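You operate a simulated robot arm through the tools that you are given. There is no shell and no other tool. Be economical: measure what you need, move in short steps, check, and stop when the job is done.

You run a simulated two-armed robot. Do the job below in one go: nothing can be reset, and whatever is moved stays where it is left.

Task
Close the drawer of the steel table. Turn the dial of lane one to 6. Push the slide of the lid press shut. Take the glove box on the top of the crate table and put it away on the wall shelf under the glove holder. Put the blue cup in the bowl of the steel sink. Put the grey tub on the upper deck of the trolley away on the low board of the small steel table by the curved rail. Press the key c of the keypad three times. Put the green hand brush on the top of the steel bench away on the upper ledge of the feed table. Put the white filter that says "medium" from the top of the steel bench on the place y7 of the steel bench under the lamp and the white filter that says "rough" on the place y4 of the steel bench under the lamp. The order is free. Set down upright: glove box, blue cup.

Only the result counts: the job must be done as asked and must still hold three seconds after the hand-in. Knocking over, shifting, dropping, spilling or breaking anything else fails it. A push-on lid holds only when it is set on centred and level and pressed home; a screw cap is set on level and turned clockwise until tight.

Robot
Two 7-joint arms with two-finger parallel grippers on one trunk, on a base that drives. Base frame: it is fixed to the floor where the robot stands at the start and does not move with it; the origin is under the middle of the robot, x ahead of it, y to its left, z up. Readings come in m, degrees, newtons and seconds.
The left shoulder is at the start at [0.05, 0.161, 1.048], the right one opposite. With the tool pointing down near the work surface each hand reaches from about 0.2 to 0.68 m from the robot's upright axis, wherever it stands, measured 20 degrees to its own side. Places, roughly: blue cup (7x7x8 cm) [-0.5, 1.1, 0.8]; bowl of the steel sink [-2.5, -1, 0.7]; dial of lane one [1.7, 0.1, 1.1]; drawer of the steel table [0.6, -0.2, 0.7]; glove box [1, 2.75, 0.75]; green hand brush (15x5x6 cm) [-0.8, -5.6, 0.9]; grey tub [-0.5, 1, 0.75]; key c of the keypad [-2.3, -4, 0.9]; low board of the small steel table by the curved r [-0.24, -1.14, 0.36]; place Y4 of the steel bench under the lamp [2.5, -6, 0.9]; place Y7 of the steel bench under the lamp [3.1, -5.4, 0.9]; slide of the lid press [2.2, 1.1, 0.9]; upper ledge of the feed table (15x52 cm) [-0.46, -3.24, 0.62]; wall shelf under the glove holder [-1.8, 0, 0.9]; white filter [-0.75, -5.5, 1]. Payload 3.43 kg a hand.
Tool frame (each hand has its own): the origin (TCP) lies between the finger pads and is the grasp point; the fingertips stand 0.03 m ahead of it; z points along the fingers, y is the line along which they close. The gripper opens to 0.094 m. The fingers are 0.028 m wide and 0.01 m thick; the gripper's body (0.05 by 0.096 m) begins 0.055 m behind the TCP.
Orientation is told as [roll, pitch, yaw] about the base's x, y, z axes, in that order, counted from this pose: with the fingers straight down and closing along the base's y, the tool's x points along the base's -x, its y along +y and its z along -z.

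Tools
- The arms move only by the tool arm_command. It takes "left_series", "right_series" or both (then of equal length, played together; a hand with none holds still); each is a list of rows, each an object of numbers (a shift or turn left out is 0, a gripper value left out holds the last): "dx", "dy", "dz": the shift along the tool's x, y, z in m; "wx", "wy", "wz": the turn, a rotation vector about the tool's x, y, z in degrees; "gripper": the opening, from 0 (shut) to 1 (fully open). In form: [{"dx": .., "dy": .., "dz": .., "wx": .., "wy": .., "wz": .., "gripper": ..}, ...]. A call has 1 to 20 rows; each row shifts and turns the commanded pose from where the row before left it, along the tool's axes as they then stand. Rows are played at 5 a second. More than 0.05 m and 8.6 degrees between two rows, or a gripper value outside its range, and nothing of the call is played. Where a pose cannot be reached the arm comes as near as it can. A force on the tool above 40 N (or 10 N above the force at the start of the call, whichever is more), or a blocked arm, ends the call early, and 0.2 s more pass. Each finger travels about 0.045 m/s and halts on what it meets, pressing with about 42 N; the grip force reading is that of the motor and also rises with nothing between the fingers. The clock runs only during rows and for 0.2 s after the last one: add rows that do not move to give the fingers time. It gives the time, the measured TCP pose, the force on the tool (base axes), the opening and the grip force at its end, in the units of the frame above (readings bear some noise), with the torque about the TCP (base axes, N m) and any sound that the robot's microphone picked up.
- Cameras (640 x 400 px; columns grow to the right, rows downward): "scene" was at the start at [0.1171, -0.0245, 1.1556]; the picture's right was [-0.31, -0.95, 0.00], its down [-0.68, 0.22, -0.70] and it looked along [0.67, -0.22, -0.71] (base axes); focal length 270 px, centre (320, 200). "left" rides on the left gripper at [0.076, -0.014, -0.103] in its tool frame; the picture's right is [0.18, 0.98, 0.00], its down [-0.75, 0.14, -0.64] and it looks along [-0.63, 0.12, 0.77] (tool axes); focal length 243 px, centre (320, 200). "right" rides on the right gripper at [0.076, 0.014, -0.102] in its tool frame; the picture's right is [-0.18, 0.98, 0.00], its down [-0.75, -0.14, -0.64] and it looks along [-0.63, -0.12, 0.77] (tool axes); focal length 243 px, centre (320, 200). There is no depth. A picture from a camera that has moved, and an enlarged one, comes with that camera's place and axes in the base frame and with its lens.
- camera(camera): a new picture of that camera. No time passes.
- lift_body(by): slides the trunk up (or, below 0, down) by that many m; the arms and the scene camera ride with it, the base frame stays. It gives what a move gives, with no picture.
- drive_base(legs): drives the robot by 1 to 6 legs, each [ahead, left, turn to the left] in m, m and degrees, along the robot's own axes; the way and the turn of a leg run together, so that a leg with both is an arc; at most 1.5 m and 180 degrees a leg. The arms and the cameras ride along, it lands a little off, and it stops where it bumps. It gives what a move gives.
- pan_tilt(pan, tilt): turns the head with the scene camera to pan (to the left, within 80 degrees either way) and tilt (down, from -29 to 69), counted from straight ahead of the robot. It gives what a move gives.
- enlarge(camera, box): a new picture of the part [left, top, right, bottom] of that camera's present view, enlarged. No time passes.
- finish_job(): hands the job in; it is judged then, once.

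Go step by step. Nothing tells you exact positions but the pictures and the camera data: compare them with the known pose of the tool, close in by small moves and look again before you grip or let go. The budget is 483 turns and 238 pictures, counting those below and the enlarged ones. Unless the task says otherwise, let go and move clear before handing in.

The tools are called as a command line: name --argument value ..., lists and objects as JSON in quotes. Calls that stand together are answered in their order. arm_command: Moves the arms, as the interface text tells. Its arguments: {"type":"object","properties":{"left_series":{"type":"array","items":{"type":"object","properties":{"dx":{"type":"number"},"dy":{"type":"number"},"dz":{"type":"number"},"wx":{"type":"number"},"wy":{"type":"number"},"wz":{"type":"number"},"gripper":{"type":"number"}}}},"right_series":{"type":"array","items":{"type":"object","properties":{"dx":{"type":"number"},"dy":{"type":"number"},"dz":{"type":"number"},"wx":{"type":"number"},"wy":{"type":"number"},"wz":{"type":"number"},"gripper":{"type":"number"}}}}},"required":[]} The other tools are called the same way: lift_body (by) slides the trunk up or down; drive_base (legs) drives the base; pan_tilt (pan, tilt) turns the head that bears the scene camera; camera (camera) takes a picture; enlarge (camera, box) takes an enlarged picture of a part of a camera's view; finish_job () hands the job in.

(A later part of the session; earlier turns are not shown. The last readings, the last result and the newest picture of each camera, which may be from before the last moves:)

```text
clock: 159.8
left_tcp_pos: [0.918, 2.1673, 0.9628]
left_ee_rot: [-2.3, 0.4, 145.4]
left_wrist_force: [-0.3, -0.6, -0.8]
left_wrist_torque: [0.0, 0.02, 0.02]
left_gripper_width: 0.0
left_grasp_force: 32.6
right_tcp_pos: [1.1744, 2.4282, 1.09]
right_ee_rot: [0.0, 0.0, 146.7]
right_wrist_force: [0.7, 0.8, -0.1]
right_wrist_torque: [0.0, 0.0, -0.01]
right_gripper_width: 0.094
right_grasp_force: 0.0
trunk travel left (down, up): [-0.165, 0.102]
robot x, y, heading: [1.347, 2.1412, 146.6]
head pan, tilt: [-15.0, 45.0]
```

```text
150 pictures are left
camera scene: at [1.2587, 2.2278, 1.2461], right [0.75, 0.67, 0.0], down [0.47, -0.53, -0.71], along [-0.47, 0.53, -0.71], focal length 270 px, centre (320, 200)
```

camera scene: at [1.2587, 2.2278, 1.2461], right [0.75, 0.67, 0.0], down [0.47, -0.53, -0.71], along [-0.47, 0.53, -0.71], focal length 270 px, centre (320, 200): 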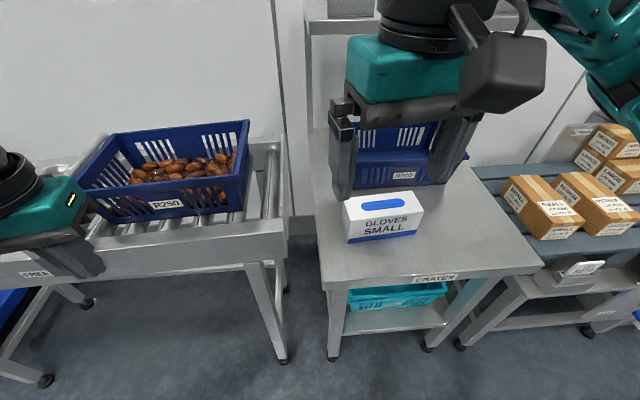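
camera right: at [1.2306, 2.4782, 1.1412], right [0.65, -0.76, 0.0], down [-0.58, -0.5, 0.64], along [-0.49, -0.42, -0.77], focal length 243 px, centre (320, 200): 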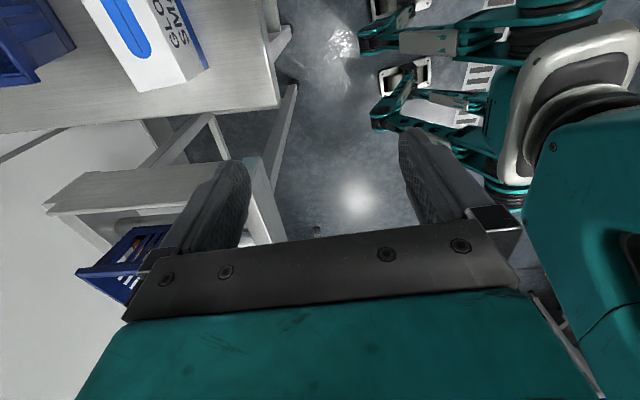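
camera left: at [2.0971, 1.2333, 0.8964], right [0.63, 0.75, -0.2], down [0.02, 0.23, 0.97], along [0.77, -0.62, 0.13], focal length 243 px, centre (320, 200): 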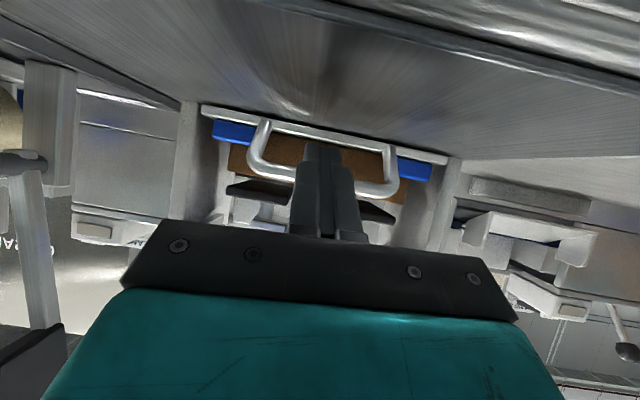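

drive_base --legs '[[0, 0, -49]]'

pan_tilt --pan 20 --tilt 45

camera --camera "scene"

```text
clock: 162.5
left_tcp_pos: [1.088, 2.4868, 0.9635]
left_ee_rot: [-2.2, 0.4, 95.4]
left_wrist_force: [-0.1, -0.3, -0.6]
left_wrist_torque: [-0.01, -0.01, -0.02]
left_gripper_width: 0.0
left_grasp_force: 32.8
right_tcp_pos: [1.4523, 2.4582, 1.0891]
right_ee_rot: [0.0, 0.0, 96.8]
right_wrist_force: [0.6, -0.4, 0.1]
right_wrist_torque: [-0.01, -0.02, 0.0]
right_gripper_width: 0.094
right_grasp_force: 0.1
trunk travel left (down, up): [-0.165, 0.102]
robot x, y, heading: [1.3459, 2.1452, 96.7]
head pan, tilt: [-15.0, 45.0]
```

```text
clock: 163.5
left_tcp_pos: [1.088, 2.4858, 0.9649]
left_ee_rot: [-2.2, 0.4, 95.3]
left_wrist_force: [-0.5, -0.2, -0.7]
left_wrist_torque: [0.0, -0.02, 0.01]
left_gripper_width: 0.0
left_grasp_force: 32.6
right_tcp_pos: [1.4525, 2.4591, 1.0896]
right_ee_rot: [0.0, 0.0, 96.8]
right_wrist_force: [0.0, 0.7, -0.8]
right_wrist_torque: [-0.04, -0.02, 0.03]
right_gripper_width: 0.0941
right_grasp_force: 0.1
trunk travel left (down, up): [-0.165, 0.102]
robot x, y, heading: [1.3468, 2.1451, 96.9]
head pan, tilt: [20.0, 45.0]
```

```text
149 pictures are left
camera scene: at [1.3049, 2.2575, 1.2461], right [0.89, 0.45, 0.0], down [0.32, -0.63, -0.71], along [-0.32, 0.63, -0.71], focal length 270 px, centre (320, 200)
```

scene: 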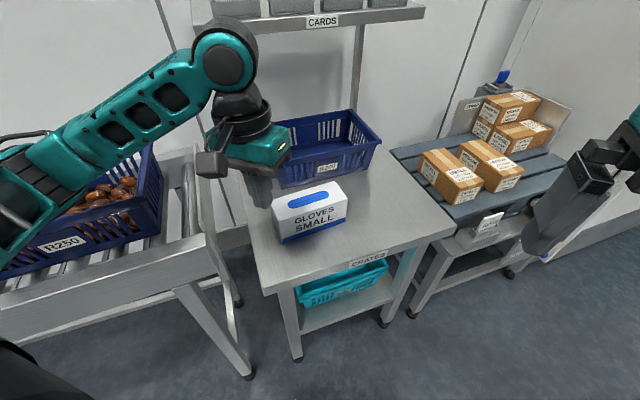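

arm_command --left_series '[{"wx": -2.2, "gripper": 1}, {"wz": 7.3}, {"wz": 7.3}, {"wz": 7.3}, {"wz": 7.3}, {"wz": 7.3}, {"wz": 7.0}, {"dx": -0.0278, "dy": 0.0212}, {"dx": -0.0278, "dy": 0.0212}, {"dx": -0.0278, "dy": 0.0212}, {"dx": -0.0278, "dy": 0.0212}, {}]'

camera --camera "left"

camera --camera "scene"

```text
clock: 166.1
left_tcp_pos: [1.0878, 2.6261, 0.9634]
left_ee_rot: [-0.2, 0.2, 51.9]
left_wrist_force: [0.2, 1.0, 0.0]
left_wrist_torque: [-0.02, 0.01, -0.02]
left_gripper_width: 0.0938
left_grasp_force: 0.1
right_tcp_pos: [1.4524, 2.4588, 1.0894]
right_ee_rot: [0.0, 0.1, 96.8]
right_wrist_force: [0.2, 0.0, 0.8]
right_wrist_torque: [-0.02, 0.0, -0.02]
right_gripper_width: 0.094
right_grasp_force: 0.1
trunk travel left (down, up): [-0.165, 0.102]
robot x, y, heading: [1.3401, 2.1418, 96.8]
head pan, tilt: [20.0, 45.0]
```

```text
148 pictures are left
camera left: at [1.0532, 2.5561, 1.0663], right [-0.89, 0.46, 0.0], down [0.35, 0.68, 0.64], along [0.3, 0.57, -0.77], focal length 243 px, centre (320, 200)
```

left: 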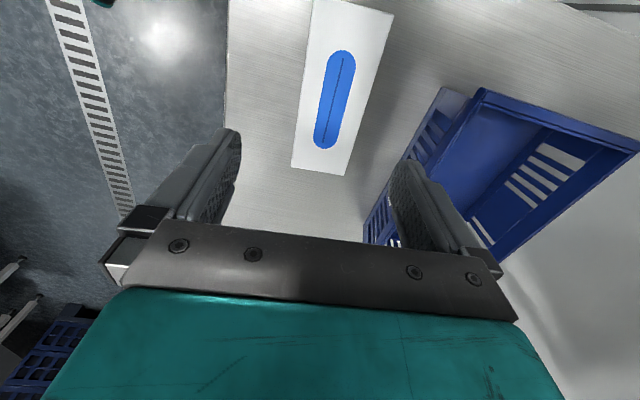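

```text
147 pictures are left
camera scene: at [1.3047, 2.2574, 1.2461], right [0.89, 0.45, 0.0], down [0.32, -0.63, -0.71], along [-0.32, 0.63, -0.71], focal length 270 px, centre (320, 200)
```

scene: 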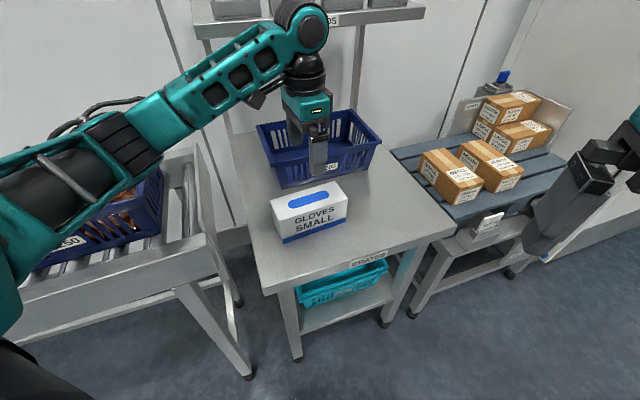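

Fine correction of 1.5 cm, then descend partway.

arm_command --left_series '[{"dy": 0.0148, "dx": -0.001, "wz": 2}, {"dz": 0.03}, {"dz": 0.03}, {"dz": 0.03}, {}]'

camera --camera "left"

enlarge --camera "scene" --box '[230, 120, 390, 260]'

```text
clock: 167.3
left_tcp_pos: [1.0786, 2.6348, 0.8731]
left_ee_rot: [-0.2, 0.2, 49.9]
left_wrist_force: [-0.1, -0.3, 0.2]
left_wrist_torque: [-0.03, 0.0, 0.01]
left_gripper_width: 0.0939
left_grasp_force: 0.0
right_tcp_pos: [1.4525, 2.4591, 1.0896]
right_ee_rot: [0.0, 0.0, 96.7]
right_wrist_force: [-0.1, 0.0, 0.2]
right_wrist_torque: [-0.04, 0.0, -0.05]
right_gripper_width: 0.0937
right_grasp_force: 0.1
trunk travel left (down, up): [-0.165, 0.102]
robot x, y, heading: [1.345, 2.1488, 96.9]
head pan, tilt: [20.0, 45.0]
```

```text
146 pictures are left
camera left: at [1.0417, 2.5662, 0.9759], right [-0.87, 0.49, 0.0], down [0.38, 0.67, 0.64], along [0.32, 0.56, -0.77], focal length 243 px, centre (320, 200)
```

left: 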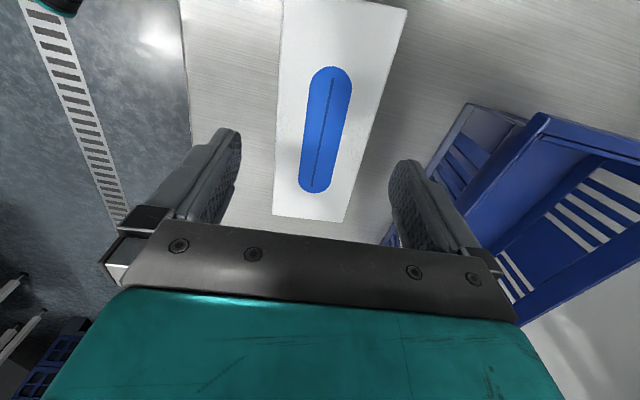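

```text
2.86 times, centred on (310, 190) of scene
camera zoom: at [1.3048, 2.2574, 1.2461], right [0.89, 0.45, 0.0], down [0.32, -0.63, -0.71], along [-0.32, 0.63, -0.71], focal length 772 px, centre (349, 229)
```

zoom: 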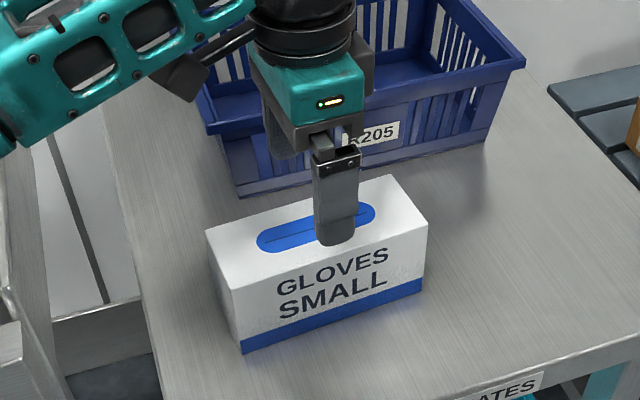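

arm_command --left_series '[{"dz": 0.03}, {"dz": 0.03}, {"dz": 0.022}, {}]'

camera --camera "left"

enlarge --camera "scene" --box '[230, 120, 390, 260]'

```text
clock: 168.3
left_tcp_pos: [1.0806, 2.6349, 0.7899]
left_ee_rot: [-0.2, 0.2, 49.9]
left_wrist_force: [0.3, -0.2, -0.8]
left_wrist_torque: [-0.01, -0.02, -0.04]
left_gripper_width: 0.0941
left_grasp_force: 0.0
right_tcp_pos: [1.4522, 2.4596, 1.0877]
right_ee_rot: [0.0, -0.1, 96.8]
right_wrist_force: [-0.8, 0.0, 0.6]
right_wrist_torque: [0.03, -0.02, 0.02]
right_gripper_width: 0.0941
right_grasp_force: 0.0
trunk travel left (down, up): [-0.165, 0.102]
robot x, y, heading: [1.3475, 2.1433, 96.7]
head pan, tilt: [20.0, 45.0]
```

```text
144 pictures are left
camera left: at [1.0431, 2.5649, 0.8934], right [-0.87, 0.49, 0.0], down [0.38, 0.67, 0.64], along [0.32, 0.56, -0.77], focal length 243 px, centre (320, 200)
```

left: 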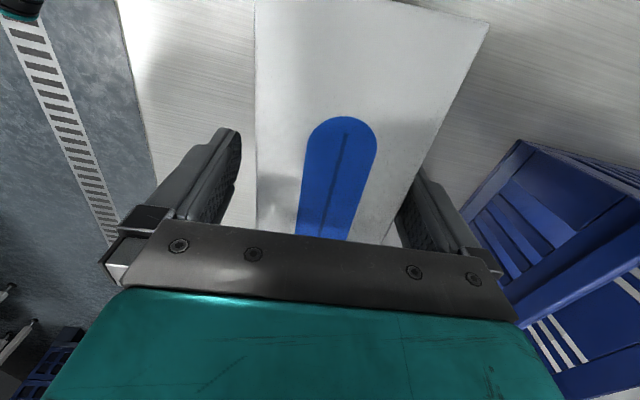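

```text
2.86 times, centred on (310, 190) of scene
camera zoom: at [1.3048, 2.2574, 1.2461], right [0.89, 0.45, 0.0], down [0.32, -0.63, -0.71], along [-0.32, 0.63, -0.71], focal length 772 px, centre (349, 229)
```

zoom: 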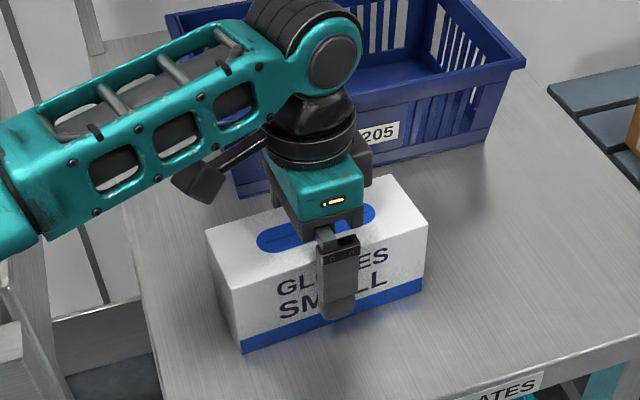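

Fingers straddle the box. Close and lift.

arm_command --left_series '[{"gripper": 0}, {}, {}, {}, {"dz": -0.03}, {"dz": -0.03}, {"dz": -0.03}, {"dz": -0.03}, {}]'

camera --camera "scene"

```text
clock: 170.3
left_tcp_pos: [1.0801, 2.6337, 0.9128]
left_ee_rot: [-0.2, 0.2, 49.9]
left_wrist_force: [-0.7, 0.9, -3.5]
left_wrist_torque: [-0.02, 0.02, -0.02]
left_gripper_width: 0.0741
left_grasp_force: 41.5
right_tcp_pos: [1.4516, 2.4596, 1.0908]
right_ee_rot: [-0.1, 0.0, 96.8]
right_wrist_force: [0.0, 0.2, -0.1]
right_wrist_torque: [0.01, 0.03, -0.01]
right_gripper_width: 0.094
right_grasp_force: 0.1
trunk travel left (down, up): [-0.165, 0.102]
robot x, y, heading: [1.3454, 2.1442, 97.1]
head pan, tilt: [20.0, 45.0]
```

```text
142 pictures are left
camera scene: at [1.3046, 2.2577, 1.246], right [0.89, 0.45, 0.0], down [0.32, -0.63, -0.71], along [-0.32, 0.63, -0.71], focal length 270 px, centre (320, 200)
```

scene: 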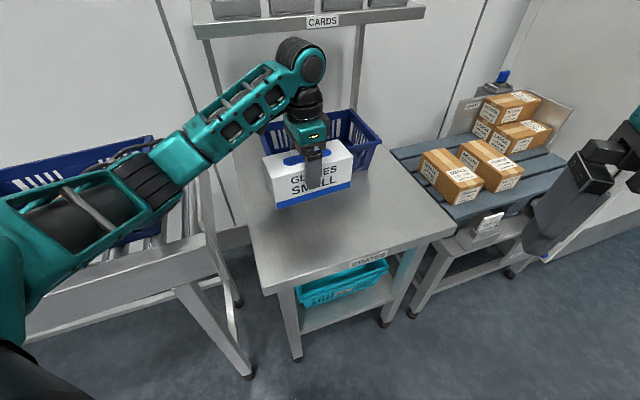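

arm_command --left_series '[{"dz": -0.03}, {"dz": -0.03}, {"dz": -0.03}, {"dx": 0.03, "dy": -0.03}, {"wz": -7.8}, {"wz": -7.8}, {"wz": -7.8}, {"wz": -7.8}, {"wz": -7.8}, {"wz": -7.8}, {"dx": 0.03}, {"dx": 0.03}, {"dx": 0.03}, {"dx": 0.02, "dy": 0.03}, {}]'

camera --camera "scene"

```text
clock: 173.5
left_tcp_pos: [1.0646, 2.4786, 1.0016]
left_ee_rot: [0.0, 0.3, 96.7]
left_wrist_force: [0.3, 0.9, -3.5]
left_wrist_torque: [-0.01, 0.01, 0.03]
left_gripper_width: 0.0742
left_grasp_force: 41.8
right_tcp_pos: [1.4526, 2.4595, 1.0886]
right_ee_rot: [0.1, 0.0, 96.8]
right_wrist_force: [-0.6, 0.2, 0.8]
right_wrist_torque: [0.0, 0.01, -0.02]
right_gripper_width: 0.094
right_grasp_force: 0.0
trunk travel left (down, up): [-0.165, 0.102]
robot x, y, heading: [1.3455, 2.1434, 96.9]
head pan, tilt: [20.0, 45.0]
```

```text
141 pictures are left
camera scene: at [1.3048, 2.2578, 1.246], right [0.89, 0.45, 0.0], down [0.32, -0.63, -0.71], along [-0.32, 0.63, -0.71], focal length 270 px, centre (320, 200)
```

scene: 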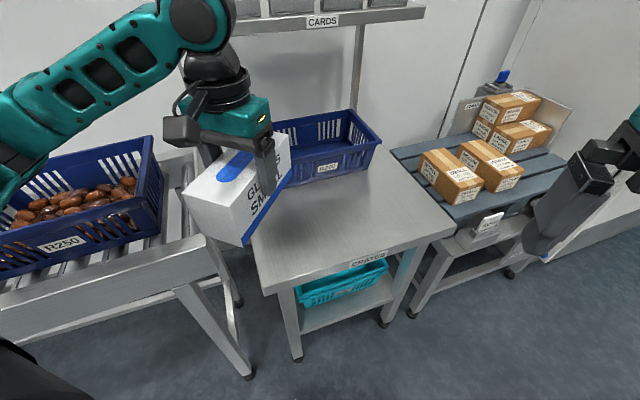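

Glove box held upright. Back off, face the wall row (heading 130°), and strafe along the aisle to the trolley.

drive_base --legs '[[-0.3, 0, 0], [0, 0, 33], [-0.22, 0, 0]]'

pan_tilt --pan 75 --tilt 20

camera --camera "scene"

```text
clock: 178.4
left_tcp_pos: [1.109, 1.8037, 1.0013]
left_ee_rot: [0.0, 0.2, 129.6]
left_wrist_force: [-0.4, 0.6, -3.1]
left_wrist_torque: [0.03, -0.02, -0.03]
left_gripper_width: 0.074
left_grasp_force: 42.2
right_tcp_pos: [1.443, 1.9965, 1.0896]
right_ee_rot: [0.0, -0.1, 129.7]
right_wrist_force: [0.9, 0.4, 0.1]
right_wrist_torque: [0.03, 0.04, -0.01]
right_gripper_width: 0.0939
right_grasp_force: 0.1
trunk travel left (down, up): [-0.165, 0.102]
robot x, y, heading: [1.5273, 1.6772, 129.8]
head pan, tilt: [20.0, 45.0]
```

```text
clock: 179.7
left_tcp_pos: [1.1071, 1.8041, 1.0006]
left_ee_rot: [0.0, 0.3, 129.6]
left_wrist_force: [0.6, 0.2, -3.6]
left_wrist_torque: [0.0, 0.01, 0.01]
left_gripper_width: 0.074
left_grasp_force: 41.7
right_tcp_pos: [1.4437, 1.9973, 1.0895]
right_ee_rot: [0.0, 0.0, 129.6]
right_wrist_force: [0.6, -0.1, -0.5]
right_wrist_torque: [-0.02, -0.01, 0.04]
right_gripper_width: 0.0943
right_grasp_force: 0.1
trunk travel left (down, up): [-0.165, 0.102]
robot x, y, heading: [1.5236, 1.6741, 129.8]
head pan, tilt: [75.0, 20.0]
```

```text
140 pictures are left
camera scene: at [1.4149, 1.6683, 1.2847], right [-0.42, 0.91, 0.0], down [0.31, 0.14, -0.94], along [-0.85, -0.39, -0.34], focal length 270 px, centre (320, 200)
```

scene: 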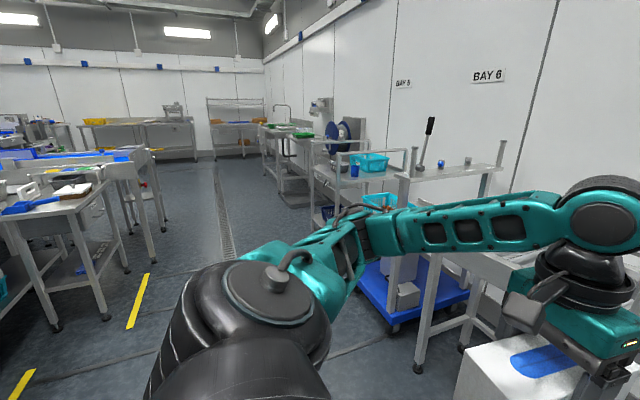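

drive_base --legs '[[0, 1.5, 0], [0, 0.5, 0]]'

pan_tilt --pan 0 --tilt 30

camera --camera "scene"

```text
clock: 197.5
left_tcp_pos: [-0.4284, 0.5261, 1.0008]
left_ee_rot: [0.0, 0.4, 129.5]
left_wrist_force: [-0.2, 0.5, -3.1]
left_wrist_torque: [-0.01, -0.01, 0.03]
left_gripper_width: 0.0739
left_grasp_force: 42.3
right_tcp_pos: [-0.0929, 0.7191, 1.0906]
right_ee_rot: [0.0, 0.0, 129.6]
right_wrist_force: [-0.4, -1.1, -0.4]
right_wrist_torque: [0.0, 0.0, 0.0]
right_gripper_width: 0.094
right_grasp_force: 0.0
trunk travel left (down, up): [-0.165, 0.102]
robot x, y, heading: [-0.0085, 0.3976, 129.6]
head pan, tilt: [75.0, 20.0]
```

```text
clock: 198.9
left_tcp_pos: [-0.4281, 0.5253, 1.0016]
left_ee_rot: [0.0, 0.4, 129.5]
left_wrist_force: [1.0, -0.8, -2.9]
left_wrist_torque: [0.0, -0.02, 0.03]
left_gripper_width: 0.0742
left_grasp_force: 42.0
right_tcp_pos: [-0.0924, 0.7193, 1.0904]
right_ee_rot: [0.0, 0.0, 129.6]
right_wrist_force: [0.6, 0.3, -0.2]
right_wrist_torque: [0.01, -0.01, -0.02]
right_gripper_width: 0.0937
right_grasp_force: 0.0
trunk travel left (down, up): [-0.165, 0.102]
robot x, y, heading: [-0.015, 0.3985, 129.7]
head pan, tilt: [0.0, 30.0]
```

```text
139 pictures are left
camera scene: at [-0.0947, 0.4978, 1.2686], right [0.77, 0.64, 0.0], down [0.32, -0.38, -0.87], along [-0.55, 0.67, -0.5], focal length 270 px, centre (320, 200)
```

scene: 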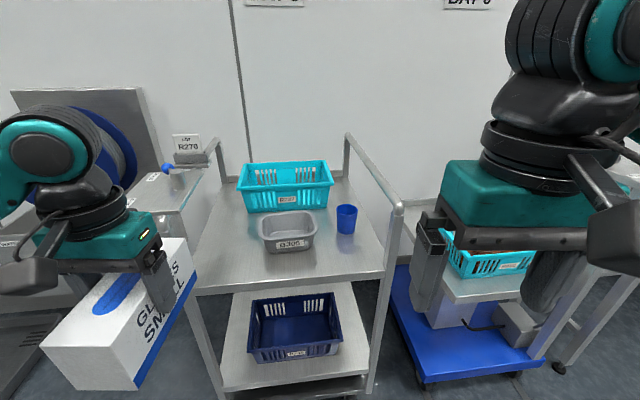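

Trolley: tub at left-centre, blue cup at ≈(-0.474,1.093,0.8). I advance 0.2 m and pick the cup with the right hand.

drive_base --legs '[[0.2, 0, 0]]'

arm_command --right_series '[{"dx": -0.04}, {"dx": -0.04}, {"dx": -0.04}, {"dx": -0.04}, {"dx": -0.04}, {"dx": -0.04, "dy": 0.02}, {"dx": -0.02, "dy": 0.02}, {}]'

pan_tilt --pan -5 --tilt 40

camera --camera "scene"

camera --camera "right"

```text
clock: 200.5
left_tcp_pos: [-0.5552, 0.6801, 1.0014]
left_ee_rot: [0.0, 0.3, 129.5]
left_wrist_force: [-0.3, -0.3, -3.3]
left_wrist_torque: [-0.07, -0.02, 0.02]
left_gripper_width: 0.0739
left_grasp_force: 42.1
right_tcp_pos: [-0.2187, 0.8718, 1.0902]
right_ee_rot: [0.1, -0.1, 129.6]
right_wrist_force: [0.1, 1.3, -0.6]
right_wrist_torque: [0.02, -0.02, -0.01]
right_gripper_width: 0.094
right_grasp_force: 0.1
trunk travel left (down, up): [-0.165, 0.102]
robot x, y, heading: [-0.1406, 0.5486, 129.7]
head pan, tilt: [0.0, 30.0]
```

```text
clock: 202.3
left_tcp_pos: [-0.5557, 0.6779, 1.001]
left_ee_rot: [0.0, 0.3, 129.5]
left_wrist_force: [0.5, 0.7, -4.0]
left_wrist_torque: [0.0, -0.05, -0.01]
left_gripper_width: 0.0743
left_grasp_force: 42.2
right_tcp_pos: [-0.4157, 1.0451, 1.0873]
right_ee_rot: [0.0, -0.1, 129.6]
right_wrist_force: [0.4, 0.1, 0.2]
right_wrist_torque: [-0.07, -0.01, -0.03]
right_gripper_width: 0.0938
right_grasp_force: 0.0
trunk travel left (down, up): [-0.165, 0.102]
robot x, y, heading: [-0.1389, 0.5484, 129.6]
head pan, tilt: [0.0, 30.0]
```

```text
clock: 203.1
left_tcp_pos: [-0.5548, 0.678, 1.0016]
left_ee_rot: [0.0, 0.3, 129.4]
left_wrist_force: [-0.4, 0.2, -2.8]
left_wrist_torque: [0.0, -0.05, -0.04]
left_gripper_width: 0.0741
left_grasp_force: 41.6
right_tcp_pos: [-0.4146, 1.0451, 1.0877]
right_ee_rot: [0.1, 0.0, 129.7]
right_wrist_force: [-0.6, -0.3, 0.2]
right_wrist_torque: [0.01, 0.01, 0.0]
right_gripper_width: 0.0939
right_grasp_force: 0.0
trunk travel left (down, up): [-0.165, 0.102]
robot x, y, heading: [-0.1377, 0.5485, 129.7]
head pan, tilt: [-5.0, 40.0]
```

```text
138 pictures are left
camera scene: at [-0.2121, 0.6513, 1.2533], right [0.82, 0.57, 0.0], down [0.37, -0.53, -0.77], along [-0.44, 0.63, -0.64], focal length 270 px, centre (320, 200)
```

scene: 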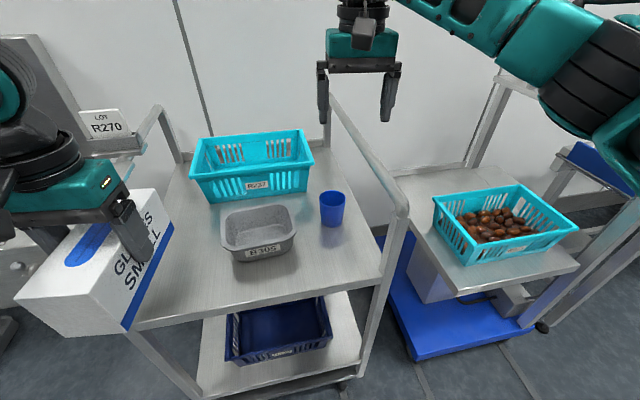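

```text
137 pictures are left
camera right: at [-0.378, 0.9766, 1.1907], right [-0.87, -0.48, 0.0], down [-0.37, 0.67, 0.64], along [-0.31, 0.56, -0.77], focal length 243 px, centre (320, 200)
```

right: 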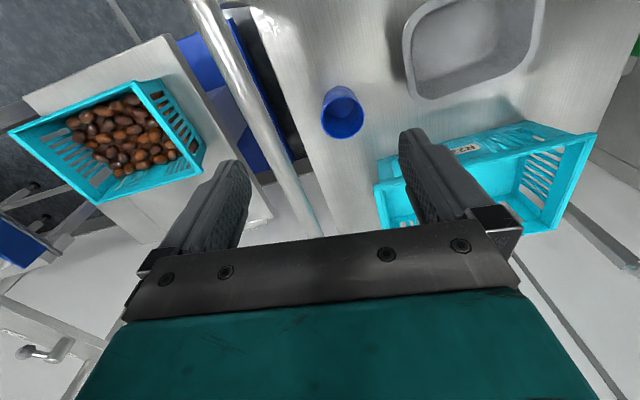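

arm_command --right_series '[{"dx": -0.035, "dy": 0.0123}, {"dx": -0.035, "dy": 0.0123}, {"dz": 0.04}, {"dz": 0.04}, {"dz": 0.04}, {"dz": 0.04}, {"dz": 0.03}, {}]'

camera --camera "right"

camera --camera "scene"

```text
clock: 204.9
left_tcp_pos: [-0.5554, 0.6777, 1.0014]
left_ee_rot: [0.1, 0.3, 129.4]
left_wrist_force: [-0.3, 0.3, -2.7]
left_wrist_torque: [-0.02, -0.03, -0.03]
left_gripper_width: 0.0741
left_grasp_force: 42.0
right_tcp_pos: [-0.4619, 1.074, 0.8987]
right_ee_rot: [-0.1, -0.1, 129.6]
right_wrist_force: [-1.0, 0.0, -0.5]
right_wrist_torque: [0.01, 0.02, -0.02]
right_gripper_width: 0.0937
right_grasp_force: 0.0
right hand out of reach, approached as far as the arm can: row 2
trunk travel left (down, up): [-0.165, 0.102]
robot x, y, heading: [-0.1375, 0.5489, 129.6]
head pan, tilt: [-5.0, 40.0]
```

```text
136 pictures are left
camera right: at [-0.4244, 1.0057, 1.0017], right [-0.88, -0.48, 0.0], down [-0.37, 0.67, 0.64], along [-0.31, 0.56, -0.77], focal length 243 px, centre (320, 200)
```

right: 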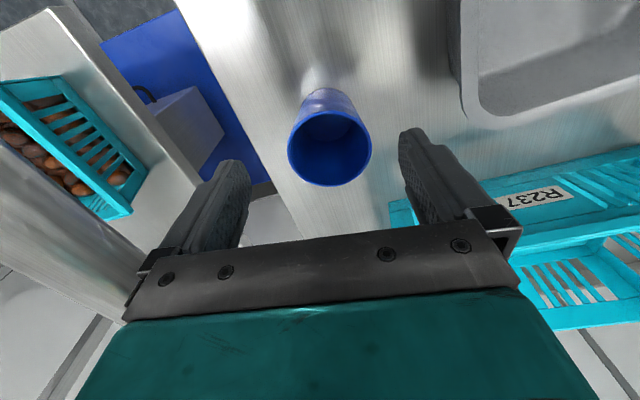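

```text
135 pictures are left
camera scene: at [-0.2121, 0.6513, 1.2533], right [0.82, 0.57, 0.0], down [0.37, -0.53, -0.77], along [-0.44, 0.63, -0.64], focal length 270 px, centre (320, 200)
```

scene: 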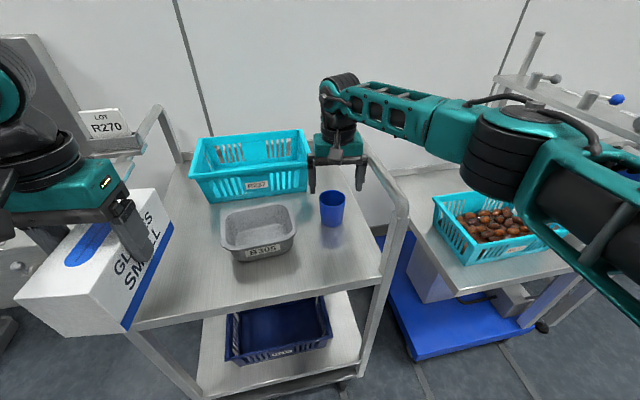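

arm_command --right_series '[{"dx": -0.005, "dy": 0.006, "dz": 0.02}, {"dx": -0.005, "dz": 0.02}, {"dz": 0.02}, {"dz": 0.01}, {}]'

camera --camera "right"

camera --camera "scene"

```text
clock: 206.1
left_tcp_pos: [-0.5561, 0.6787, 1.0007]
left_ee_rot: [0.0, 0.3, 129.5]
left_wrist_force: [0.1, -0.1, -3.6]
left_wrist_torque: [-0.03, -0.01, 0.0]
left_gripper_width: 0.0741
left_grasp_force: 42.0
right_tcp_pos: [-0.4725, 1.0767, 0.8309]
right_ee_rot: [-0.1, 0.0, 129.6]
right_wrist_force: [-0.2, -0.7, -0.2]
right_wrist_torque: [0.0, 0.0, 0.0]
right_gripper_width: 0.0939
right_grasp_force: 0.1
trunk travel left (down, up): [-0.165, 0.102]
robot x, y, heading: [-0.1367, 0.5515, 129.6]
head pan, tilt: [-5.0, 40.0]
```

```text
134 pictures are left
camera right: at [-0.4349, 1.0084, 0.932], right [-0.87, -0.48, 0.0], down [-0.37, 0.67, 0.64], along [-0.31, 0.56, -0.77], focal length 243 px, centre (320, 200)
```

right: 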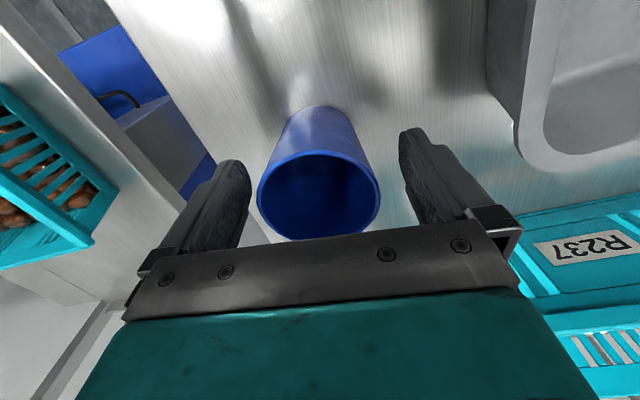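

```text
133 pictures are left
camera scene: at [-0.2121, 0.6513, 1.2533], right [0.82, 0.57, 0.0], down [0.37, -0.53, -0.77], along [-0.44, 0.63, -0.64], focal length 270 px, centre (320, 200)
```

scene: 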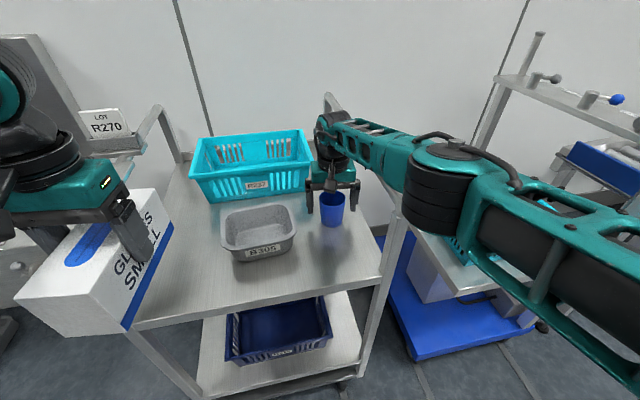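

arm_command --right_series '[{"dz": 0.012}, {"gripper": 0.4}, {}, {"gripper": 0}, {}, {}, {}]'

camera --camera "right"

```text
clock: 207.7
left_tcp_pos: [-0.5556, 0.6787, 1.0012]
left_ee_rot: [0.0, 0.2, 129.4]
left_wrist_force: [0.2, -0.5, -3.6]
left_wrist_torque: [0.01, -0.01, 0.03]
left_gripper_width: 0.0743
left_grasp_force: 42.1
right_tcp_pos: [-0.4691, 1.0751, 0.8177]
right_ee_rot: [-0.1, 0.0, 129.6]
right_wrist_force: [0.0, 0.7, 0.6]
right_wrist_torque: [0.03, 0.01, -0.01]
right_gripper_width: 0.0659
right_grasp_force: 41.7
right hand out of reach, approached as far as the arm can: row 1
trunk travel left (down, up): [-0.165, 0.102]
robot x, y, heading: [-0.1361, 0.5494, 129.5]
head pan, tilt: [-5.0, 40.0]
```

```text
132 pictures are left
camera right: at [-0.4331, 1.0068, 0.9197], right [-0.87, -0.48, 0.0], down [-0.37, 0.67, 0.64], along [-0.31, 0.56, -0.77], focal length 243 px, centre (320, 200)
```

right: 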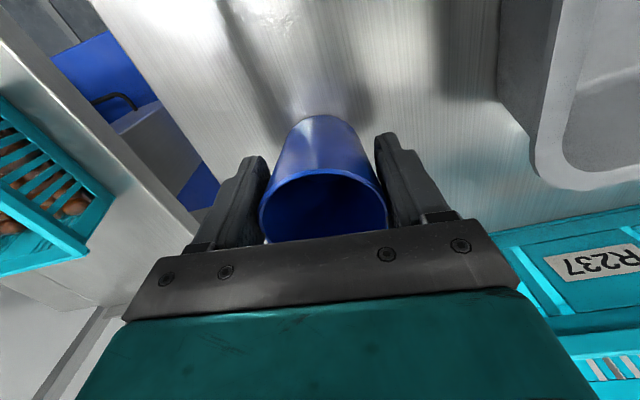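

Cup gripped. Lift with slight retreat.

arm_command --right_series '[{"dz": -0.02}, {"dz": -0.03, "dx": 0.01}, {"dz": -0.03, "dx": 0.01}, {"dz": -0.03, "dx": 0.02}, {"dz": -0.03, "dx": 0.02}, {"dz": -0.03, "dx": 0.03}, {"dz": -0.03, "dx": 0.03}, {"dx": 0.04}, {"dx": 0.04}, {"dx": 0.04}, {}]'

camera --camera "scene"

```text
clock: 210.1
left_tcp_pos: [-0.5545, 0.6789, 1.0013]
left_ee_rot: [0.0, 0.3, 129.5]
left_wrist_force: [-0.3, 0.0, -3.8]
left_wrist_torque: [-0.01, -0.01, 0.0]
left_gripper_width: 0.0744
left_grasp_force: 42.3
right_tcp_pos: [-0.3148, 0.8912, 1.0147]
right_ee_rot: [0.0, 0.0, 129.5]
right_wrist_force: [0.3, 0.1, -0.6]
right_wrist_torque: [0.02, -0.03, 0.0]
right_gripper_width: 0.0658
right_grasp_force: 42.5
trunk travel left (down, up): [-0.165, 0.102]
robot x, y, heading: [-0.1366, 0.5499, 129.7]
head pan, tilt: [-5.0, 40.0]
```

```text
131 pictures are left
camera scene: at [-0.2121, 0.6514, 1.2533], right [0.82, 0.57, 0.0], down [0.37, -0.53, -0.77], along [-0.43, 0.63, -0.64], focal length 270 px, centre (320, 200)
```

scene: 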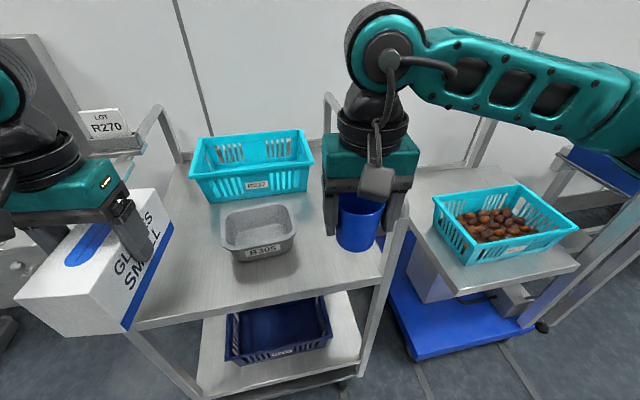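

drive_base --legs '[[-0.28, 0, 0], [0, 1.0, 0]]'

pan_tilt --pan 30 --tilt 25

camera --camera "scene"

```text
clock: 220.6
left_tcp_pos: [-1.1368, -0.1791, 1.0017]
left_ee_rot: [0.0, 0.3, 130.4]
left_wrist_force: [0.5, 0.1, -3.9]
left_wrist_torque: [-0.01, -0.01, 0.01]
left_gripper_width: 0.0739
left_grasp_force: 41.4
right_tcp_pos: [-0.8997, 0.037, 1.0139]
right_ee_rot: [0.0, 0.0, 130.4]
right_wrist_force: [-0.7, -0.3, -0.9]
right_wrist_torque: [0.0, 0.01, 0.03]
right_gripper_width: 0.0656
right_grasp_force: 41.9
trunk travel left (down, up): [-0.165, 0.102]
robot x, y, heading: [-0.7182, -0.302, 130.3]
head pan, tilt: [-5.0, 40.0]
```

```text
clock: 221.6
left_tcp_pos: [-1.1365, -0.1794, 1.0019]
left_ee_rot: [0.0, 0.2, 130.3]
left_wrist_force: [-1.0, -0.8, -2.6]
left_wrist_torque: [-0.05, 0.0, 0.0]
left_gripper_width: 0.0742
left_grasp_force: 42.0
right_tcp_pos: [-0.9007, 0.0358, 1.0139]
right_ee_rot: [0.1, 0.0, 130.4]
right_wrist_force: [0.2, 0.1, -0.1]
right_wrist_torque: [0.03, 0.01, 0.01]
right_gripper_width: 0.0654
right_grasp_force: 41.7
trunk travel left (down, up): [-0.165, 0.102]
robot x, y, heading: [-0.7186, -0.3015, 130.3]
head pan, tilt: [30.0, 25.0]
```

```text
130 pictures are left
camera scene: at [-0.8308, -0.2403, 1.2766], right [0.34, 0.94, 0.0], down [0.4, -0.14, -0.91], along [-0.85, 0.3, -0.42], focal length 270 px, centre (320, 200)
```

scene: 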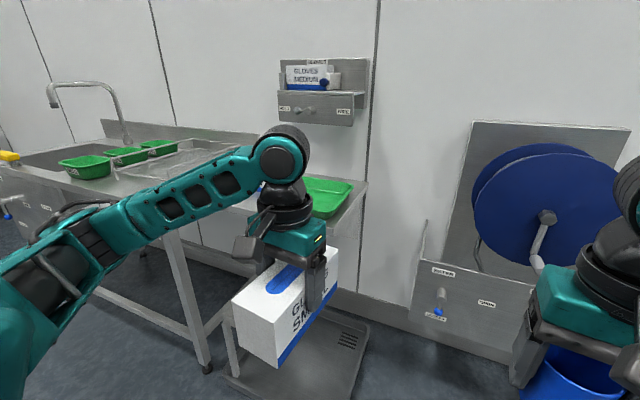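

The glove holder is on the wall; its shelf is hidden behind my hand. I move on left for a clear view.

drive_base --legs '[[0, 0.55, 0]]'

pan_tilt --pan 5 --tilt 25

camera --camera "scene"

```text
clock: 226.9
left_tcp_pos: [-1.5518, -0.5355, 1.0017]
left_ee_rot: [0.0, 0.3, 130.3]
left_wrist_force: [0.4, -0.5, -3.3]
left_wrist_torque: [0.0, -0.02, 0.03]
left_gripper_width: 0.074
left_grasp_force: 42.3
right_tcp_pos: [-1.3158, -0.3187, 1.0139]
right_ee_rot: [-0.1, 0.1, 130.4]
right_wrist_force: [0.3, -0.3, -0.5]
right_wrist_torque: [-0.02, 0.01, -0.01]
right_gripper_width: 0.0656
right_grasp_force: 41.9
trunk travel left (down, up): [-0.165, 0.102]
robot x, y, heading: [-1.1363, -0.6546, 130.5]
head pan, tilt: [30.0, 25.0]
```

```text
clock: 227.8
left_tcp_pos: [-1.5521, -0.5341, 1.0013]
left_ee_rot: [0.0, 0.3, 130.2]
left_wrist_force: [0.4, 0.4, -2.5]
left_wrist_torque: [0.0, 0.01, 0.03]
left_gripper_width: 0.074
left_grasp_force: 41.9
right_tcp_pos: [-1.3148, -0.3173, 1.0137]
right_ee_rot: [0.0, 0.0, 130.4]
right_wrist_force: [0.0, 0.8, -0.2]
right_wrist_torque: [0.01, -0.01, 0.03]
right_gripper_width: 0.0658
right_grasp_force: 42.0
trunk travel left (down, up): [-0.165, 0.102]
robot x, y, heading: [-1.1329, -0.6619, 130.3]
head pan, tilt: [5.0, 25.0]
```

```text
129 pictures are left
camera scene: at [-1.2253, -0.5609, 1.2766], right [0.7, 0.71, 0.0], down [0.3, -0.3, -0.91], along [-0.65, 0.64, -0.42], focal length 270 px, centre (320, 200)
```

scene: 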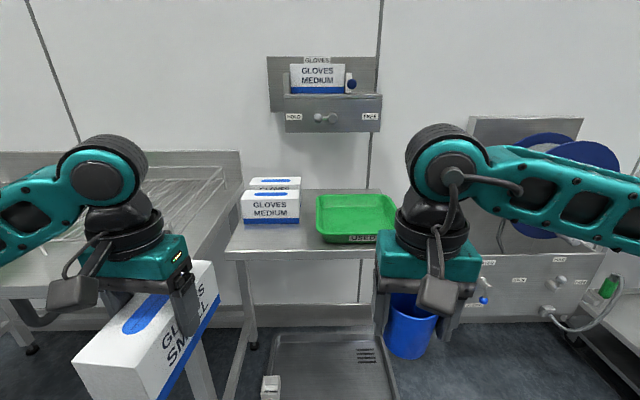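

The shelf has two MEDIUM boxes at the back-left and a green tray at right; free space is in front of the boxes, around (-1.77,-0.19). I raise the trunk, move in and turn a little so the wrist can orient the box lengthwise along the shelf front.

lift_body --by 0.09

drive_base --legs '[[0.17, 0, 0], [0, 0, -12]]'

pan_tilt --pan 25 --tilt 40

camera --camera "scene"

```text
clock: 229.1
left_tcp_pos: [-1.5525, -0.5333, 1.0914]
left_ee_rot: [0.0, 0.2, 130.3]
left_wrist_force: [-0.7, 0.4, -3.3]
left_wrist_torque: [0.0, -0.02, -0.01]
left_gripper_width: 0.0742
left_grasp_force: 42.0
right_tcp_pos: [-1.3167, -0.3175, 1.1037]
right_ee_rot: [0.0, 0.0, 130.4]
right_wrist_force: [-0.2, 1.3, -0.8]
right_wrist_torque: [-0.04, 0.01, 0.01]
right_gripper_width: 0.0655
right_grasp_force: 41.9
trunk travel left (down, up): [-0.255, 0.012]
robot x, y, heading: [-1.1298, -0.6579, 130.4]
head pan, tilt: [5.0, 25.0]
```

```text
clock: 231.3
left_tcp_pos: [-1.6274, -0.321, 1.0914]
left_ee_rot: [0.0, 0.2, 118.4]
left_wrist_force: [-0.8, 1.5, -3.7]
left_wrist_torque: [-0.03, -0.02, 0.04]
left_gripper_width: 0.0741
left_grasp_force: 41.9
right_tcp_pos: [-1.352, -0.1578, 1.1049]
right_ee_rot: [0.0, 0.0, 118.5]
right_wrist_force: [-0.3, 0.2, -1.1]
right_wrist_torque: [-0.02, 0.0, -0.03]
right_gripper_width: 0.0654
right_grasp_force: 41.6
trunk travel left (down, up): [-0.255, 0.012]
robot x, y, heading: [-1.2413, -0.5308, 118.3]
head pan, tilt: [5.0, 25.0]
```

```text
clock: 232.1
left_tcp_pos: [-1.6281, -0.3208, 1.0914]
left_ee_rot: [0.0, 0.3, 118.5]
left_wrist_force: [-0.3, -0.1, -3.1]
left_wrist_torque: [-0.02, -0.03, -0.04]
left_gripper_width: 0.0739
left_grasp_force: 42.6
right_tcp_pos: [-1.3519, -0.159, 1.1056]
right_ee_rot: [0.0, 0.0, 118.5]
right_wrist_force: [-0.3, 0.3, -1.1]
right_wrist_torque: [-0.03, -0.04, 0.0]
right_gripper_width: 0.0655
right_grasp_force: 41.7
trunk travel left (down, up): [-0.255, 0.012]
robot x, y, heading: [-1.242, -0.5264, 118.4]
head pan, tilt: [25.0, 40.0]
```

```text
128 pictures are left
camera scene: at [-1.3312, -0.4408, 1.3433], right [0.59, 0.8, 0.0], down [0.52, -0.38, -0.77], along [-0.62, 0.46, -0.64], focal length 270 px, centre (320, 200)
```

scene: 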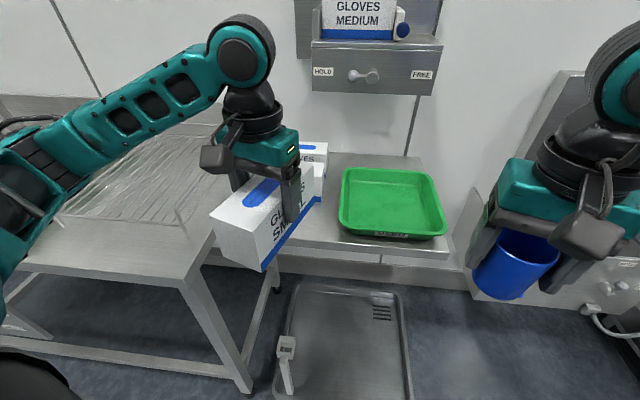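

arm_command --left_series '[{"dx": -0.035}, {"dx": -0.035}, {"dx": -0.035}, {"dx": -0.035}, {"wz": 7.5}, {"wz": 7.5}, {"wz": 7.5}, {"wz": 7.5}, {"wz": 7.5}, {"wz": 7.5}, {"wz": 7.5}, {"wz": 7.5}, {"wz": 7.5}, {"wz": 7.5}, {}]'

camera --camera "scene"

camera --camera "left"

```text
clock: 235.3
left_tcp_pos: [-1.6952, -0.1981, 1.0905]
left_ee_rot: [-0.2, 0.0, 43.4]
left_wrist_force: [-0.3, 0.1, -3.1]
left_wrist_torque: [-0.04, 0.02, -0.02]
left_gripper_width: 0.0743
left_grasp_force: 42.1
right_tcp_pos: [-1.3524, -0.157, 1.1042]
right_ee_rot: [0.1, 0.0, 118.5]
right_wrist_force: [-0.8, -0.8, -0.3]
right_wrist_torque: [-0.07, -0.02, 0.01]
right_gripper_width: 0.0653
right_grasp_force: 42.0
trunk travel left (down, up): [-0.255, 0.012]
robot x, y, heading: [-1.2408, -0.5252, 118.6]
head pan, tilt: [25.0, 40.0]
```

```text
127 pictures are left
camera scene: at [-1.3313, -0.4408, 1.3433], right [0.59, 0.8, 0.0], down [0.52, -0.38, -0.77], along [-0.62, 0.46, -0.64], focal length 270 px, centre (320, 200)
```

scene: 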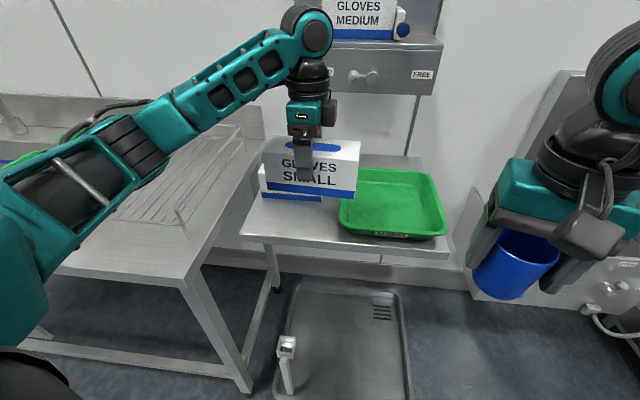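

```text
126 pictures are left
camera left: at [-1.7394, -0.2612, 1.1932], right [-0.81, 0.59, 0.0], down [0.45, 0.62, 0.64], along [0.38, 0.51, -0.77], focal length 243 px, centre (320, 200)
```

left: 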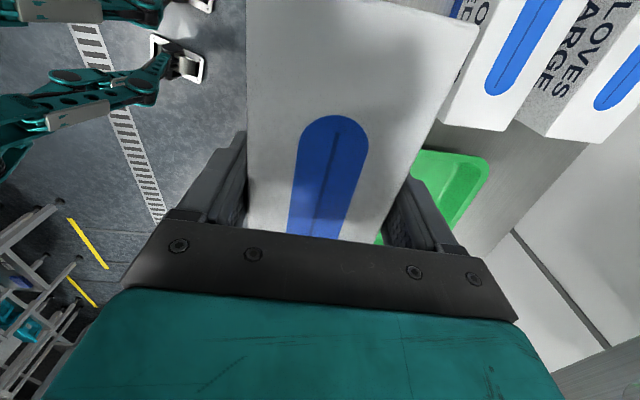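

Shelf top ≈0.825. I move over the free spot (-1.80,-0.165) and descend gently.

arm_command --left_series '[{"dx": 0.0171, "dy": 0.0318}, {"dx": 0.0171, "dy": 0.0318}, {"dx": 0.0171, "dy": 0.0318}, {"dz": 0.03}, {"dz": 0.03}, {"dz": 0.03}, {}]'

camera --camera "scene"

```text
clock: 236.9
left_tcp_pos: [-1.7976, -0.1609, 1.0095]
left_ee_rot: [0.6, -0.5, 43.3]
left_wrist_force: [1.5, -2.9, 16.7]
left_wrist_torque: [-0.2, 0.67, 0.09]
left_gripper_width: 0.075
left_grasp_force: 42.2
right_tcp_pos: [-1.3507, -0.1585, 1.1042]
right_ee_rot: [0.1, -0.1, 118.5]
right_wrist_force: [0.5, 1.0, -0.3]
right_wrist_torque: [0.01, -0.02, 0.02]
right_gripper_width: 0.0656
right_grasp_force: 42.0
trunk travel left (down, up): [-0.255, 0.012]
robot x, y, heading: [-1.2436, -0.5272, 118.5]
head pan, tilt: [25.0, 40.0]
stopped in row 7 (left hand): the force on the tool passed its limit at 41 N (the readings are from after the stop); the commanded pose is now the measured one
```

```text
125 pictures are left
camera scene: at [-1.3294, -0.4423, 1.3434], right [0.59, 0.8, 0.0], down [0.52, -0.38, -0.77], along [-0.62, 0.46, -0.64], focal length 270 px, centre (320, 200)
```

scene: 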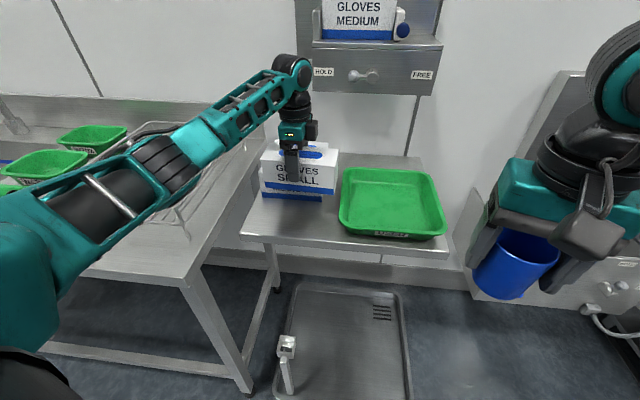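

The box's rear touched the top of a MEDIUM box: the shelf is higher than thought (~0.88). Lift, pull 5.7 cm toward me, and look.

arm_command --left_series '[{"dz": -0.025}, {"dz": -0.025}, {"dx": -0.0035, "dy": -0.029}, {"dx": -0.0035, "dy": -0.0285}, {}]'

enlarge --camera "scene" --box '[220, 100, 420, 260]'

```text
clock: 238.2
left_tcp_pos: [-1.7524, -0.1993, 1.0539]
left_ee_rot: [0.1, -0.1, 43.3]
left_wrist_force: [0.2, -0.7, -2.5]
left_wrist_torque: [-0.05, 0.01, 0.01]
left_gripper_width: 0.0747
left_grasp_force: 42.1
right_tcp_pos: [-1.3521, -0.1584, 1.1055]
right_ee_rot: [0.0, 0.0, 118.5]
right_wrist_force: [0.5, -0.2, -0.2]
right_wrist_torque: [0.01, 0.0, -0.02]
right_gripper_width: 0.0654
right_grasp_force: 42.4
trunk travel left (down, up): [-0.255, 0.012]
robot x, y, heading: [-1.242, -0.5289, 118.6]
head pan, tilt: [25.0, 40.0]
```

```text
2.50 times, centred on (320, 180) of scene
camera zoom: at [-1.3314, -0.4409, 1.3432], right [0.59, 0.8, 0.0], down [0.52, -0.38, -0.77], along [-0.62, 0.46, -0.64], focal length 676 px, centre (320, 250)
```

zoom: 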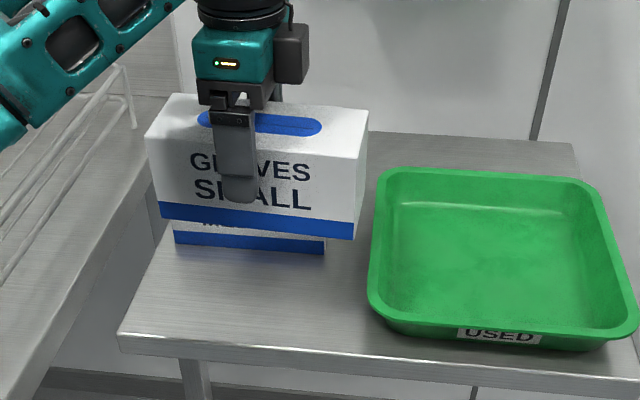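

arm_command --left_series '[{"dz": 0.03}, {"dz": 0.03}, {"dz": 0.03}, {"dz": 0.01}, {}]'

enlarge --camera "scene" --box '[220, 100, 420, 260]'

```text
clock: 239.3
left_tcp_pos: [-1.7555, -0.1976, 0.9546]
left_ee_rot: [0.3, -0.2, 43.3]
left_wrist_force: [0.0, -0.4, -2.5]
left_wrist_torque: [-0.04, 0.01, 0.02]
left_gripper_width: 0.0747
left_grasp_force: 42.2
right_tcp_pos: [-1.3522, -0.1588, 1.1055]
right_ee_rot: [0.1, 0.0, 118.5]
right_wrist_force: [-0.6, 0.8, 0.3]
right_wrist_torque: [0.02, 0.01, 0.03]
right_gripper_width: 0.0657
right_grasp_force: 41.8
trunk travel left (down, up): [-0.255, 0.012]
robot x, y, heading: [-1.2432, -0.5269, 118.3]
head pan, tilt: [25.0, 40.0]
```

```text
2.50 times, centred on (320, 180) of scene
camera zoom: at [-1.3313, -0.4411, 1.3433], right [0.59, 0.8, 0.0], down [0.52, -0.38, -0.77], along [-0.62, 0.46, -0.64], focal length 676 px, centre (320, 250)
```

zoom: 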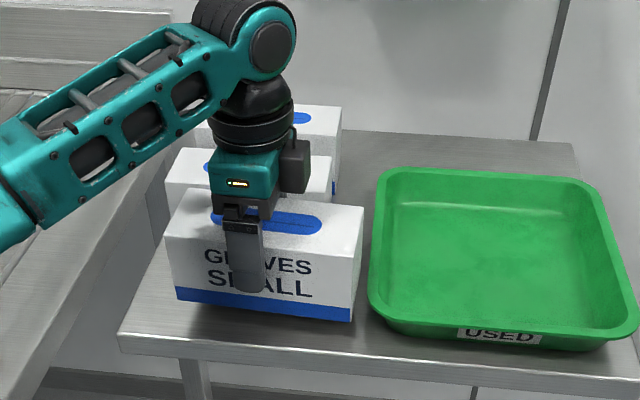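

arm_command --left_series '[{"dz": 0.006}, {"dz": 0.006}, {"dz": 0.004}, {}]'

arm_command --left_series '[{"dz": 0.003}, {"dz": 0.003}, {}]'

```text
clock: 240.3
left_tcp_pos: [-1.7528, -0.1977, 0.9393]
left_ee_rot: [0.3, -0.2, 43.3]
left_wrist_force: [-0.3, 0.2, -3.8]
left_wrist_torque: [0.0, 0.01, 0.0]
left_gripper_width: 0.0748
left_grasp_force: 42.0
right_tcp_pos: [-1.3521, -0.1579, 1.1047]
right_ee_rot: [0.0, 0.1, 118.5]
right_wrist_force: [-0.3, 0.0, -0.8]
right_wrist_torque: [-0.01, 0.0, 0.0]
right_gripper_width: 0.066
right_grasp_force: 42.0
trunk travel left (down, up): [-0.255, 0.012]
robot x, y, heading: [-1.243, -0.5275, 118.5]
head pan, tilt: [25.0, 40.0]
```

```text
clock: 241.2
left_tcp_pos: [-1.7527, -0.1976, 0.9334]
left_ee_rot: [0.3, -0.1, 43.2]
left_wrist_force: [0.2, 0.2, -2.4]
left_wrist_torque: [-0.03, 0.02, -0.04]
left_gripper_width: 0.0748
left_grasp_force: 42.4
right_tcp_pos: [-1.3517, -0.1586, 1.1042]
right_ee_rot: [0.0, 0.1, 118.5]
right_wrist_force: [0.1, 0.5, -0.8]
right_wrist_torque: [0.02, 0.02, -0.01]
right_gripper_width: 0.0655
right_grasp_force: 42.0
trunk travel left (down, up): [-0.255, 0.012]
robot x, y, heading: [-1.2421, -0.5277, 118.1]
head pan, tilt: [25.0, 40.0]
```

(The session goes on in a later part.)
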